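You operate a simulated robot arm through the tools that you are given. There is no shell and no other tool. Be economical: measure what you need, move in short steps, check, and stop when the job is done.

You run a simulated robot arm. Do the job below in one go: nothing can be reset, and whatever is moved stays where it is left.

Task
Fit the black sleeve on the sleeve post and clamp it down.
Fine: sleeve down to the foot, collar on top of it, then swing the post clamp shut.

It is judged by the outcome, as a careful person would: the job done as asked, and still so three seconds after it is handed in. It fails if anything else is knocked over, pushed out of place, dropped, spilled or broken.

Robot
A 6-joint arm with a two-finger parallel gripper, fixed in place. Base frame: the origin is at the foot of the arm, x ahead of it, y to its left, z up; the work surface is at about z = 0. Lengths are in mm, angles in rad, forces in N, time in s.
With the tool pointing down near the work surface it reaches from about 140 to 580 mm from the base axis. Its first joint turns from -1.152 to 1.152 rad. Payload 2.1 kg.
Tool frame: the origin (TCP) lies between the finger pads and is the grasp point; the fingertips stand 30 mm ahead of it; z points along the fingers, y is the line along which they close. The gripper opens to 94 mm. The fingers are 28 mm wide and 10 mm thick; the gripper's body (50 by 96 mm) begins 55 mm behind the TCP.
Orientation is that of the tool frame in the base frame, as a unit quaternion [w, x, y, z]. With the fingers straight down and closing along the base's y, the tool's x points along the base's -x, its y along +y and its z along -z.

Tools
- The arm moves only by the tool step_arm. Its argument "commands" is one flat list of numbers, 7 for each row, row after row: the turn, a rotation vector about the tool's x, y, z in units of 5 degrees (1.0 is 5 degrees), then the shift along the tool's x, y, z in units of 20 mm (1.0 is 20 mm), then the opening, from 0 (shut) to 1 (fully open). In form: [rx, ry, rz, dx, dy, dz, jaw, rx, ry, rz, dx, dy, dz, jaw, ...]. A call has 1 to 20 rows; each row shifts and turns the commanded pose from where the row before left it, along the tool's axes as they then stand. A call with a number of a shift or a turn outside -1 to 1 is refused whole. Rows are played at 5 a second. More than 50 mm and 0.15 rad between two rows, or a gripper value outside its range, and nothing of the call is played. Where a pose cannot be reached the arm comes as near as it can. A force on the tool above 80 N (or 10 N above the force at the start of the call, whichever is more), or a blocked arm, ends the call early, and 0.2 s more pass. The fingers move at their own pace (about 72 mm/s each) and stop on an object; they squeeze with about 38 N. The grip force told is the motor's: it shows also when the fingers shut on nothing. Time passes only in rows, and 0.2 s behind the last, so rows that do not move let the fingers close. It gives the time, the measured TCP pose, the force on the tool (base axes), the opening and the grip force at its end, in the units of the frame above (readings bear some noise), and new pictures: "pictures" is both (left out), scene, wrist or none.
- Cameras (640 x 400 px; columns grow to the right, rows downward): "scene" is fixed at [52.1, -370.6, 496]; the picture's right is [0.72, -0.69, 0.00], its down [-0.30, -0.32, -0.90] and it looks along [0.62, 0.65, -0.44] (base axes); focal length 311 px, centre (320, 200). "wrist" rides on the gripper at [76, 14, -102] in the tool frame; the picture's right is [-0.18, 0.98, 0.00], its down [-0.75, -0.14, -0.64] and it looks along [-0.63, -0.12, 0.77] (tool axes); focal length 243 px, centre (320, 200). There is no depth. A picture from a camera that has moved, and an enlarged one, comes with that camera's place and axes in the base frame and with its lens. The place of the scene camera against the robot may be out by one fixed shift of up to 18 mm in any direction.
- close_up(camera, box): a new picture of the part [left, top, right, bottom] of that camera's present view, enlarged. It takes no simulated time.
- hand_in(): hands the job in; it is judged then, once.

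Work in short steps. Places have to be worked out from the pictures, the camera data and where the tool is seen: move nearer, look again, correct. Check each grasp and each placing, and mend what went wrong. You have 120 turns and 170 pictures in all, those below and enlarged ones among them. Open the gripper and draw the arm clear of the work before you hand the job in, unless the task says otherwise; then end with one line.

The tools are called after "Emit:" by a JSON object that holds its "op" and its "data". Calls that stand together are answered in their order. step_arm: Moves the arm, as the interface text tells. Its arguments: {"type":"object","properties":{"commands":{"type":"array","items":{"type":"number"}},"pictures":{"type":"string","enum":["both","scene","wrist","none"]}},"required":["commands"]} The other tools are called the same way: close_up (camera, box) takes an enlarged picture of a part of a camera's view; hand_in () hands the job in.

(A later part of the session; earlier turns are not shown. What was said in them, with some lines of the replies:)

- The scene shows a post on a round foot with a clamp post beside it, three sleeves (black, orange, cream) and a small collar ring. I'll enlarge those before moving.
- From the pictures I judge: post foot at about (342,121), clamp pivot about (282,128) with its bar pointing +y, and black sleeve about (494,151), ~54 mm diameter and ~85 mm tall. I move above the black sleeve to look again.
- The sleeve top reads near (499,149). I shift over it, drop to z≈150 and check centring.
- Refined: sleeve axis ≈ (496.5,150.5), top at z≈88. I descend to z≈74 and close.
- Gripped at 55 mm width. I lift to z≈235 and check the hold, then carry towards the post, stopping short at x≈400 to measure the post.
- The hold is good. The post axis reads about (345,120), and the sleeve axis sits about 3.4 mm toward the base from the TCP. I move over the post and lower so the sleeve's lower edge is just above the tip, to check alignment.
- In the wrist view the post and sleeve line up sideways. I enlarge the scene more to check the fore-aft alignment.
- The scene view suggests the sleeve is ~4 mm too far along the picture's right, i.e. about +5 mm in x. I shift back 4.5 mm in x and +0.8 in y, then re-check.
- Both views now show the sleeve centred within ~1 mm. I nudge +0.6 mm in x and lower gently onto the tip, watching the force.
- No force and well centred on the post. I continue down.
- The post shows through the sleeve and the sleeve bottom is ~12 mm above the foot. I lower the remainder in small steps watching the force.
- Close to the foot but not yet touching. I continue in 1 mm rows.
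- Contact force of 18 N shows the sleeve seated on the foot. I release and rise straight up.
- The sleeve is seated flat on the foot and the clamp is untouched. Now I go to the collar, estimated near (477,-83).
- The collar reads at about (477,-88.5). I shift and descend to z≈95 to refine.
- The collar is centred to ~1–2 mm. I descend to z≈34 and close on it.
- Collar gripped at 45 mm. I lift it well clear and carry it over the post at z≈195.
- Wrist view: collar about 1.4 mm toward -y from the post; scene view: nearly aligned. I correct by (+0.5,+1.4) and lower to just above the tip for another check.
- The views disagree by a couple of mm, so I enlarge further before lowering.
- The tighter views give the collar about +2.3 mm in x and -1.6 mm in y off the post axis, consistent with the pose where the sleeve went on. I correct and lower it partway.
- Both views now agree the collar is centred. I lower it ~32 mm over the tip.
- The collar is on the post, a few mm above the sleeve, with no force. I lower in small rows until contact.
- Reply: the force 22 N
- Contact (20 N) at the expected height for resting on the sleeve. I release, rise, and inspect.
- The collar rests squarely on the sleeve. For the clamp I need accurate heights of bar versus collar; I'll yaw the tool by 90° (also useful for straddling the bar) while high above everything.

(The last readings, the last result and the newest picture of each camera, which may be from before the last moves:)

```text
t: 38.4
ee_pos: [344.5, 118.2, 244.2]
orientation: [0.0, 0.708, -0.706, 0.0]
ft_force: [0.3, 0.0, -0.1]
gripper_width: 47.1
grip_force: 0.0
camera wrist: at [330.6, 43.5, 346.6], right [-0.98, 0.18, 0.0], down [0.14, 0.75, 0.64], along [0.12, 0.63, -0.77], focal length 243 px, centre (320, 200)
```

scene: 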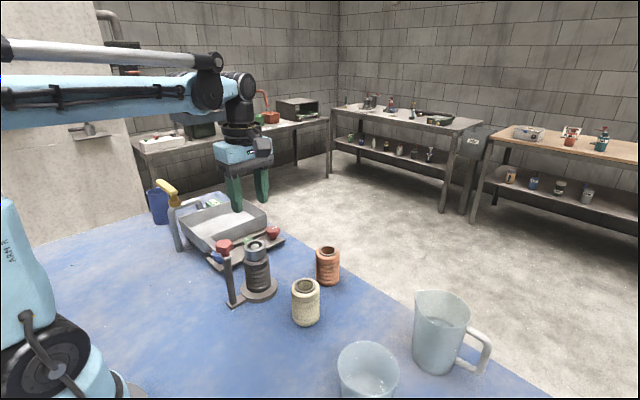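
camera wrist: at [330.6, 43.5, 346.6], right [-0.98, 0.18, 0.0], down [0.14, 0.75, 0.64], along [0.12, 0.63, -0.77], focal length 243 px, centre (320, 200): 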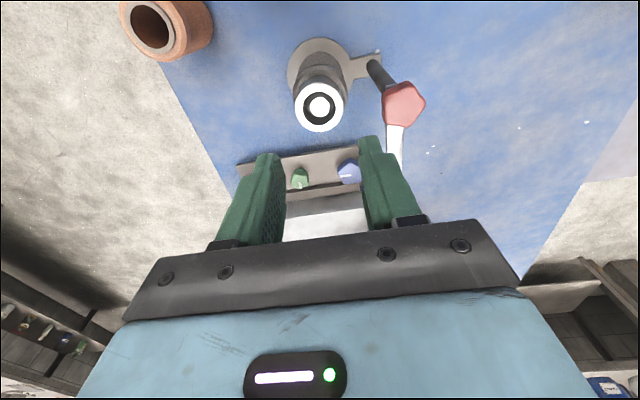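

Yaw worked. Now I step back to (300,20), descend to z≈128, and tilt 40° to look nearly level at the bar and collar.

Emit:
{"op": "step_arm", "data": {"commands": [0, 0, 0, 0.98, 0.44, 0, 0.5, 0, 0, 0, 0.98, 0.44, 0, 0.5, 0, 0, 0, 0.98, 0.44, 0, 0.5, 0, 0, 0, 0.98, 0.44, 0, 0.5, 0, 0, 0, 0.98, 0.44, 0, 0.5, 0, 0, 0, 0, 0, 0.97, 0.5, 0, 0, 0, 0, 0, 0.97, 0.5, 0, 0, 0, 0, 0, 0.97, 0.5, 0, 0, 0, 0, 0, 0.97, 0.5, 0, 0, 0, 0, 0, 0.97, 0.5, 0, 0, 0, 0, 0, 0.97, 0.5], "pictures": "none"}}

Emit:
{"op": "step_arm", "data": {"commands": [0, -1, 0, 0, 0, 0, 0.5, 0, -1, 0, 0, 0, 0, 0.5, 0, -1, 0, 0, 0, 0, 0.5, 0, -1, 0, 0, 0, 0, 0.5, 0, -1, 0, 0, 0, 0, 0.5, 0, -1, 0, 0, 0, 0, 0.5, 0, -1, 0, 0, 0, 0, 0.5, 0, -1, 0, 0, 0, 0, 0.5], "pictures": "both"}}

```text
t: 40.8
ee_pos: [299.6, 22.9, 128.9]
orientation: [0.0, -0.707, 0.707, 0.0]
ft_force: [0.5, 0.7, -0.4]
gripper_width: 47.2
grip_force: 0.0
```

```text
t: 42.6
ee_pos: [300.2, 22.7, 128.1]
orientation: [-0.242, 0.665, -0.664, -0.242]
ft_force: [-0.9, 0.7, 0.1]
gripper_width: 46.8
grip_force: 0.0
camera wrist: at [285.6, -100.7, 157.2], right [-0.98, 0.14, 0.12], down [0.14, 0.16, 0.98], along [0.12, 0.98, -0.18], focal length 243 px, centre (320, 200)
```

scene: 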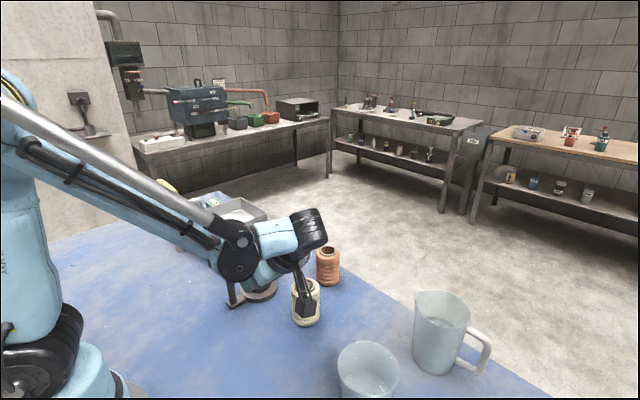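
wrist: 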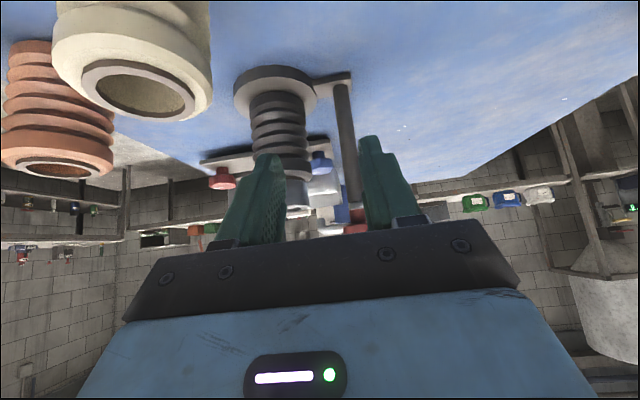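

Emit:
{"op": "close_up", "data": {"camera": "wrist", "box": [260, 130, 400, 240]}}

```text
3.64 times, centred on (330, 185) of wrist
camera zoom: at [285.6, -100.7, 157.2], right [-0.98, 0.14, 0.12], down [0.14, 0.16, 0.98], along [0.12, 0.98, -0.18], focal length 882 px, centre (284, 254)
```

zoom: 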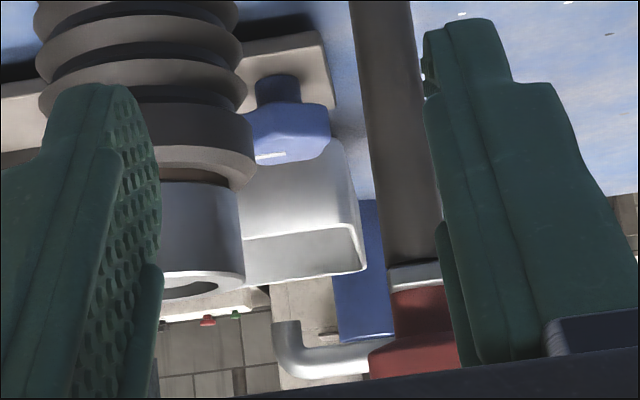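

Level view: collar top z≈122, bar from z≈125 to 131, pivot ≈(280.5,119), bar ~14 mm wide reaching to y≈204, so it clears the collar by ~3 mm. I untilt, rise to z≈210 and move over the bar at (280,180).

Emit:
{"op": "step_arm", "data": {"commands": [0, 1, 0, 0, 0, 0, 0.5, 0, 1, 0, 0, 0, 0, 0.5, 0, 1, 0, 0, 0, 0, 0.5, 0, 1, 0, 0, 0, 0, 0.5, 0, 1, 0, 0, 0, 0, 0.5, 0, 1, 0, 0, 0, 0, 0.5, 0, 1, 0, 0, 0, 0, 0.5, 0, 1, 0, 0, 0, 0, 0.5, 0, 0, 0, 0, 0, -1, 0.5, 0, 0, 0, 0, 0, -1, 0.5, 0, 0, 0, 0, 0, -1, 0.5, 0, 0, 0, 0, 0, -1, 0.5, 0, 0, 0, 0, 0, -0.5, 0.5], "pictures": "none"}}

Emit:
{"op": "step_arm", "data": {"commands": [0, 0, 0, -0.9, 0.11, 0, 0.5, 0, 0, 0, -0.9, 0.11, 0, 0.5, 0, 0, 0, -0.9, 0.11, 0, 0.5, 0, 0, 0, -0.9, 0.11, 0, 0.5, 0, 0, 0, -0.9, 0.11, 0, 0.5, 0, 0, 0, -0.9, 0.11, 0, 0.5, 0, 0, 0, -0.9, 0.11, 0, 0.5, 0, 0, 0, -0.9, 0.11, 0, 0.5, 0, 0, 0, -0.7, 0.11, 0, 0.5, 0, 0, 0, 0, 0, 0, 0.5], "pictures": "both"}}

```text
t: 45.4
ee_pos: [300.4, 24.7, 219.2]
orientation: [0.0, 0.707, -0.707, 0.0]
ft_force: [-0.9, 0.6, 0.5]
gripper_width: 47.0
grip_force: 0.0
```

```text
t: 47.6
ee_pos: [281.1, 179.8, 217.5]
orientation: [0.0, -0.706, 0.708, 0.0]
ft_force: [0.4, 0.0, 0.6]
gripper_width: 47.0
grip_force: 0.1
camera wrist: at [266.8, 103.8, 319.7], right [-0.98, 0.19, 0.0], down [0.14, 0.75, 0.64], along [0.12, 0.63, -0.77], focal length 243 px, centre (320, 200)
```

scene: 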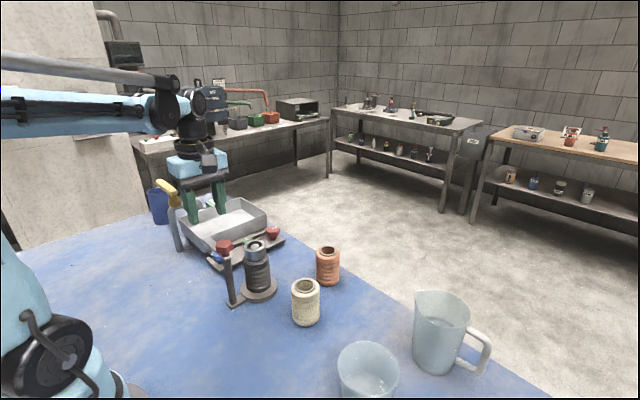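
wrist: 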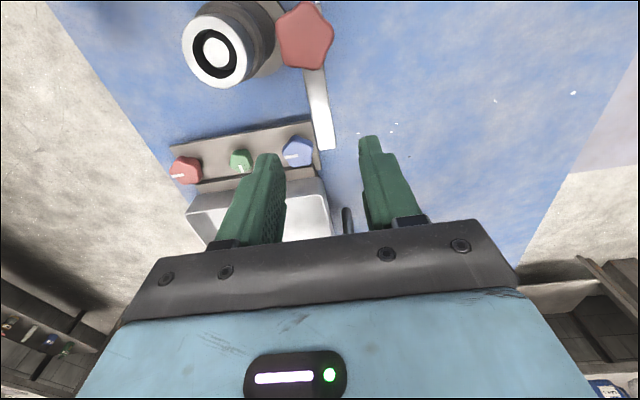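

The bar tip reads at (281,204), centred between the fingers. I lower to z≈157 (fingertips ≈127, mid bar thickness) straddling the bar.

Emit:
{"op": "step_arm", "data": {"commands": [0, 0, 0, 0, 0, 0.9, 0.5, 0, 0, 0, 0, 0, 0.9, 0.5, 0, 0, 0, 0, 0, 0.8, 0.5, 0, 0, 0, 0, 0, 0.42, 0.5, 0, 0, 0, 0, 0, 0, 0.5], "pictures": "wrist"}}

Emit:
{"op": "close_up", "data": {"camera": "scene", "box": [160, 190, 280, 310]}}

```text
t: 48.8
ee_pos: [279.6, 178.8, 157.3]
orientation: [0.001, -0.707, 0.707, 0.0]
ft_force: [-0.4, -0.7, -0.2]
gripper_width: 46.8
grip_force: 0.1
camera wrist: at [265.6, 104.1, 259.3], right [-0.98, 0.18, 0.0], down [0.14, 0.75, 0.64], along [0.12, 0.63, -0.77], focal length 243 px, centre (320, 200)
```

wrist: 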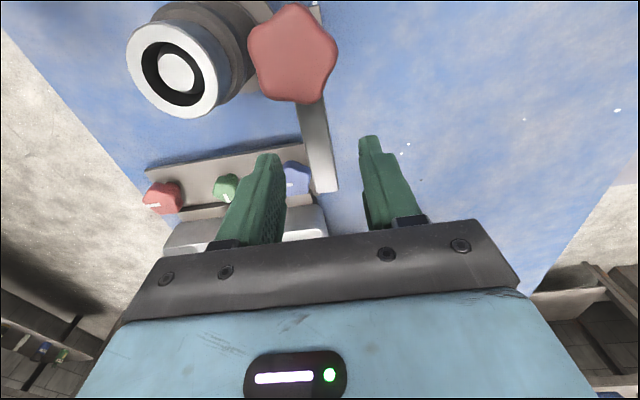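

```text
3.33 times, centred on (220, 250) of scene
camera zoom: at [52.1, -370.6, 496.0], right [0.72, -0.69, 0.0], down [-0.3, -0.32, -0.9], along [0.62, 0.65, -0.44], focal length 1038 px, centre (653, 33)
```

zoom: 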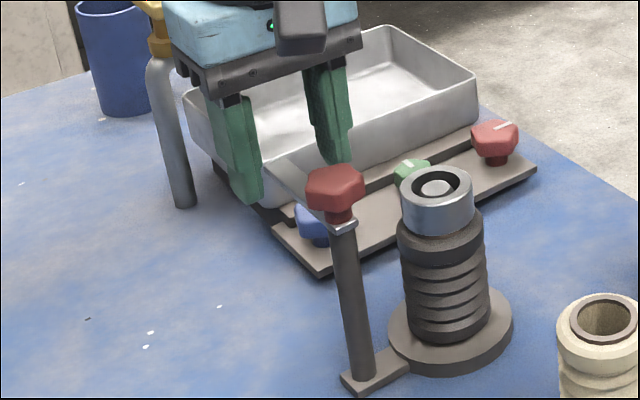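

Fingers straddle the bar cleanly. I narrow the jaws to ~23 mm and swing the first 30° along the arc about the pivot, turning the tool with it.

Emit:
{"op": "step_arm", "data": {"commands": [0, 0, 0, 0, 0, 0, 0.25, 0, 0, 0, 0, 0, 0, 0.25, 0, 0, 1, 0.006, -0.261, 0, 0.25, 0, 0, 1, 0.006, -0.261, 0, 0.25, 0, 0, 1, 0.006, -0.261, 0, 0.25, 0, 0, 1, 0.006, -0.261, 0, 0.25, 0, 0, 1, 0.006, -0.261, 0, 0.25, 0, 0, 1, 0.006, -0.261, 0, 0.25], "pictures": "wrist"}}

Emit:
{"op": "close_up", "data": {"camera": "scene", "box": [160, 190, 280, 310]}}

```text
t: 50.6
ee_pos: [310.0, 171.7, 156.8]
orientation: [0.0, -0.499, 0.866, 0.0]
ft_force: [-0.3, 0.2, -0.1]
gripper_width: 23.8
grip_force: 0.3
camera wrist: at [259.2, 113.8, 259.4], right [-0.76, 0.65, 0.0], down [0.5, 0.58, 0.64], along [0.42, 0.49, -0.77], focal length 243 px, centre (320, 200)
```

wrist: 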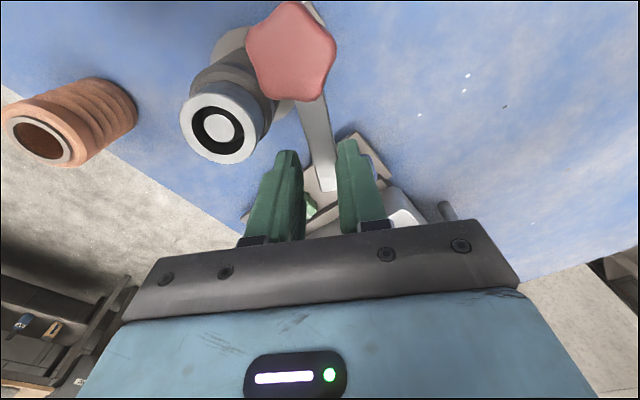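

```text
3.33 times, centred on (220, 250) of scene
camera zoom: at [52.1, -370.6, 496.0], right [0.72, -0.69, 0.0], down [-0.3, -0.32, -0.9], along [0.62, 0.65, -0.44], focal length 1038 px, centre (653, 33)
```

zoom: 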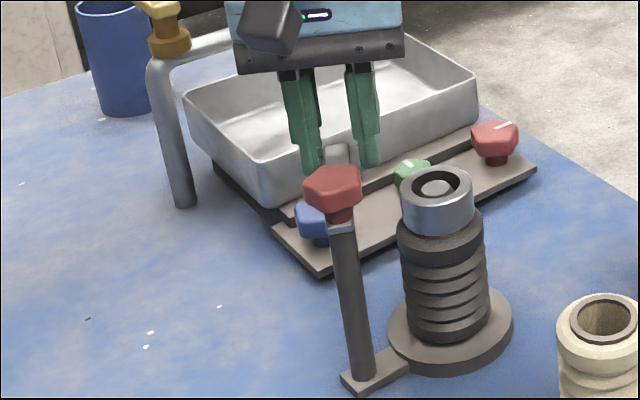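

The bar is following with negligible force. I continue 45° more.

Emit:
{"op": "step_arm", "data": {"commands": [0, 0, 1, 0.006, -0.261, 0, 0.25, 0, 0, 1, 0.006, -0.261, 0, 0.25, 0, 0, 1, 0.006, -0.261, 0, 0.25, 0, 0, 1, 0.006, -0.261, 0, 0.25, 0, 0, 1, 0.006, -0.261, 0, 0.25, 0, 0, 1, 0.006, -0.261, 0, 0.25, 0, 0, 1, 0.006, -0.261, 0, 0.25, 0, 0, 1, 0.006, -0.261, 0, 0.25], "pictures": "wrist"}}

Emit:
{"op": "close_up", "data": {"camera": "scene", "box": [180, 200, 300, 310]}}

```text
t: 52.4
ee_pos: [338.0, 142.4, 158.2]
orientation: [-0.001, -0.173, 0.985, 0.0]
ft_force: [-0.6, 0.1, 0.0]
gripper_width: 23.3
grip_force: 0.2
camera wrist: at [261.4, 129.6, 259.4], right [-0.16, 0.99, 0.0], down [0.76, 0.12, 0.64], along [0.63, 0.1, -0.77], focal length 243 px, centre (320, 200)
```

wrist: 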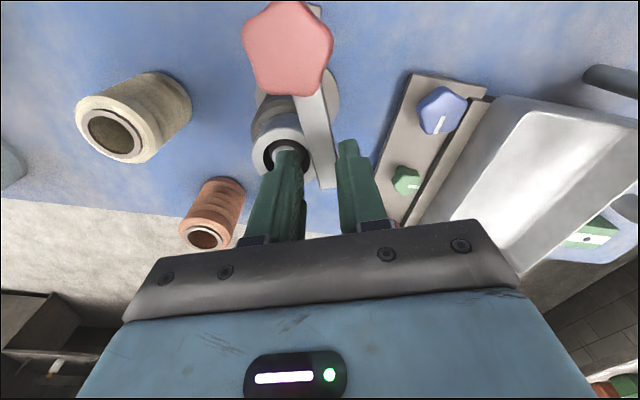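

```text
3.64 times, centred on (240, 255) of scene
camera zoom: at [52.1, -370.6, 496.0], right [0.72, -0.69, 0.0], down [-0.3, -0.32, -0.9], along [0.62, 0.65, -0.44], focal length 1132 px, centre (611, 0)
```

zoom: 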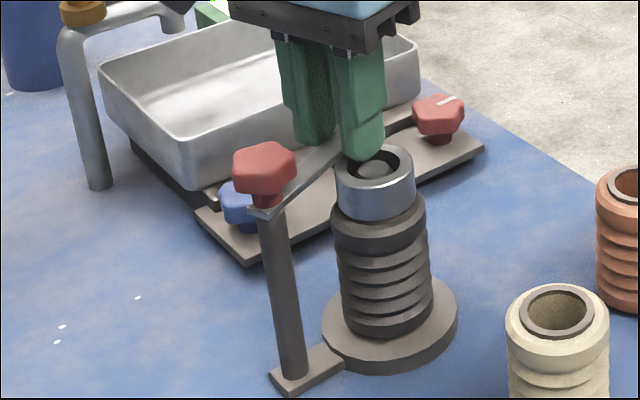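

Still smooth and clear of the collar. I finish the remaining 20°.

Emit:
{"op": "step_arm", "data": {"commands": [0, 0, 1, 0.01, -0.28, 0, 0.25, 0, 0, 1, 0.01, -0.28, 0, 0.25, 0, 0, 1, 0.01, -0.28, 0, 0.25, 0, 0, 1, 0.01, -0.28, 0, 0.25, 0, 0, 0, 0, 0, 0, 0.25], "pictures": "wrist"}}

Emit:
{"op": "close_up", "data": {"camera": "scene", "box": [180, 200, 300, 310]}}

```text
t: 53.6
ee_pos: [342.1, 119.3, 157.5]
orientation: [0.0, 0.001, 1.0, 0.001]
ft_force: [-0.2, 0.3, 0.1]
gripper_width: 23.6
grip_force: 0.0
camera wrist: at [265.6, 135.1, 259.5], right [0.19, 0.98, 0.0], down [0.75, -0.14, 0.64], along [0.63, -0.12, -0.77], focal length 243 px, centre (320, 200)
```

wrist: 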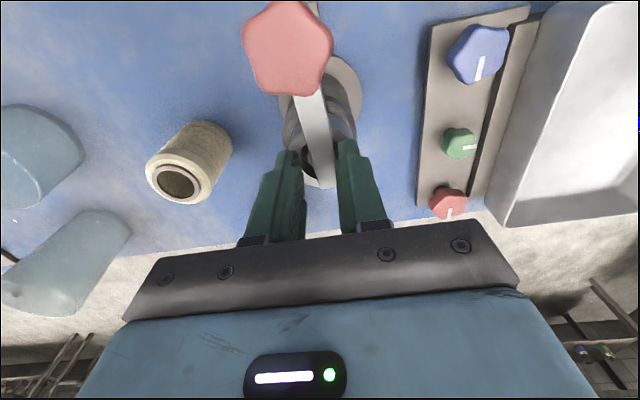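

```text
3.64 times, centred on (240, 255) of scene
camera zoom: at [52.1, -370.6, 496.0], right [0.72, -0.69, 0.0], down [-0.3, -0.32, -0.9], along [0.62, 0.65, -0.44], focal length 1132 px, centre (611, 0)
```

zoom: 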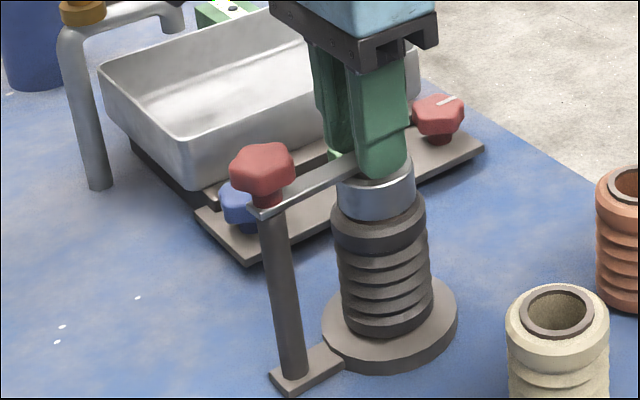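

The bar lies over the collar. I close the jaws on it to centre it over the post axis, then read the force.

Emit:
{"op": "step_arm", "data": {"commands": [0, 0, 0, 0, 0, 0, 0.12, 0, 0, 0, 0, 0, 0, 0, 0, 0, 0, 0, 0, 0, 0], "pictures": "wrist"}}

```text
t: 54.4
ee_pos: [341.3, 120.5, 157.4]
orientation: [-0.001, 0.0, 1.0, 0.0]
ft_force: [-0.8, -3.9, 0.2]
gripper_width: 15.7
grip_force: 45.0
camera wrist: at [265.6, 135.0, 259.5], right [0.18, 0.98, 0.0], down [0.75, -0.14, 0.64], along [0.63, -0.12, -0.77], focal length 243 px, centre (320, 200)
```

wrist: 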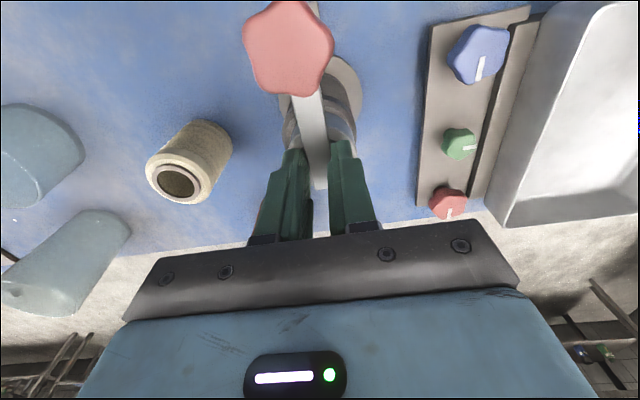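

Bar gripped (15.7 mm) and centred on the post line. I open, lift straight up, and inspect.

Emit:
{"op": "step_arm", "data": {"commands": [0, 0, 0, 0, 0, 0, 0.35, 0, 0, 0, 0, 0, 0, 0.35, 0, 0, 0, 0, 0, -0.8, 0.35, 0, 0, 0, 0, 0, -1, 0.35, 0, 0, 0, 0, 0, -1, 0.35, 0, 0, 0, 0, 0, -1, 0.35, 0, 0, 0, 0, 0, -1, 0.35], "pictures": "none"}}

Emit:
{"op": "close_up", "data": {"camera": "scene", "box": [190, 210, 300, 310]}}

Emit:
{"op": "close_up", "data": {"camera": "wrist", "box": [240, 0, 400, 160]}}

```text
t: 56.0
ee_pos: [339.8, 119.6, 253.4]
orientation: [0.0, -0.001, 1.0, 0.001]
ft_force: [0.1, 0.1, 0.0]
gripper_width: 33.1
grip_force: 0.0
```

```text
4.00 times, centred on (245, 260) of scene
camera zoom: at [52.1, -370.6, 496.0], right [0.72, -0.69, 0.0], down [-0.3, -0.32, -0.9], along [0.62, 0.65, -0.44], focal length 1246 px, centre (620, -40)
```

zoom: 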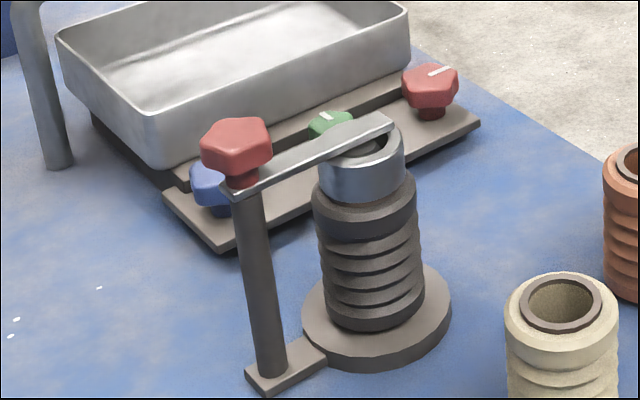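

```text
2.50 times, centred on (320, 80) of wrist
camera zoom: at [263.4, 134.3, 356.6], right [0.18, 0.98, 0.0], down [0.75, -0.14, 0.64], along [0.63, -0.12, -0.77], focal length 606 px, centre (320, 500)
```

zoom: 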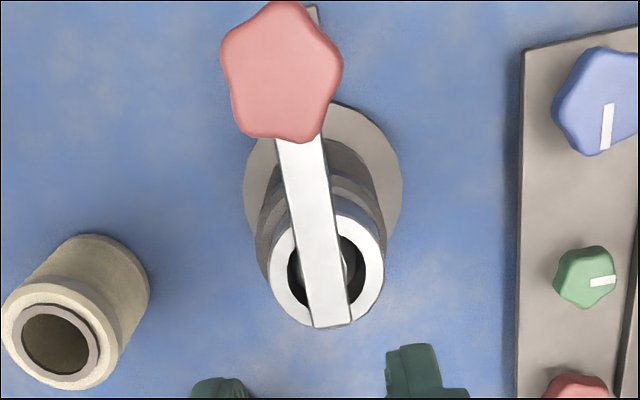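

The bar now lies squarely across the collar, the sleeve is seated, and the neighbours are undisturbed. I draw the arm clear with the gripper open and take a last look.

Emit:
{"op": "step_arm", "data": {"commands": [0, 0, 0, 0, -0.8, -1, 1, 0, 0, 0, 0, -0.8, -1, 1, 0, 0, 0, 0, -0.8, -1, 1, 0, 0, 0, 0, -0.8, -1, 1, 0, 0, 0, 0, -0.8, -1, 1, 0, 0, 0, 0, -0.8, -0.5, 1, 0, 0, 0, 0, 0, 0, 1, 0, 0, 0, 0, 0, 0, 1], "pictures": "both"}}

```text
t: 57.8
ee_pos: [338.9, 22.6, 363.4]
orientation: [0.0, 0.0, 1.0, 0.0]
ft_force: [0.6, -0.1, -0.6]
gripper_width: 94.1
grip_force: 0.0
camera wrist: at [263.8, 37.2, 466.2], right [0.18, 0.98, 0.0], down [0.75, -0.14, 0.64], along [0.63, -0.12, -0.77], focal length 243 px, centre (320, 200)
```

scene: 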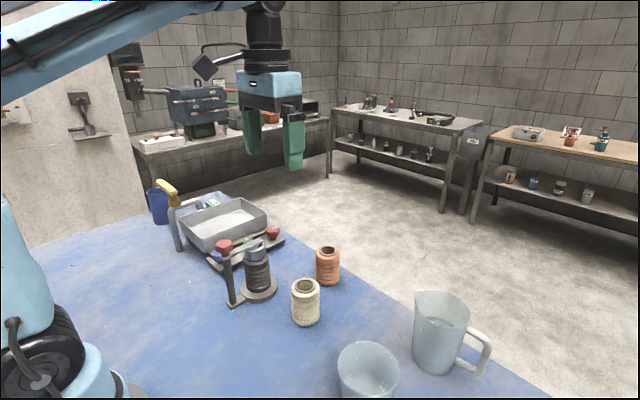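
wrist: 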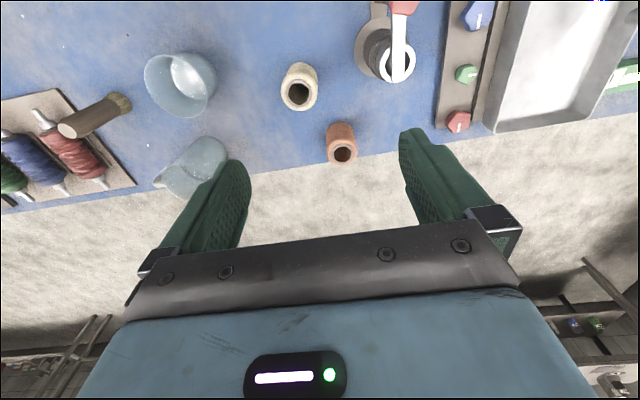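

All is in place and the arm is clear, so I hand in.

Emit:
{"op": "hand_in", "data": {}}

```text
The job is handed in.
```

The black sleeve is down on the foot with the collar on top of it, and the post clamp's bar is swung shut across the collar (I measured about 3 mm between them); the arm is clear and nothing else was moved.
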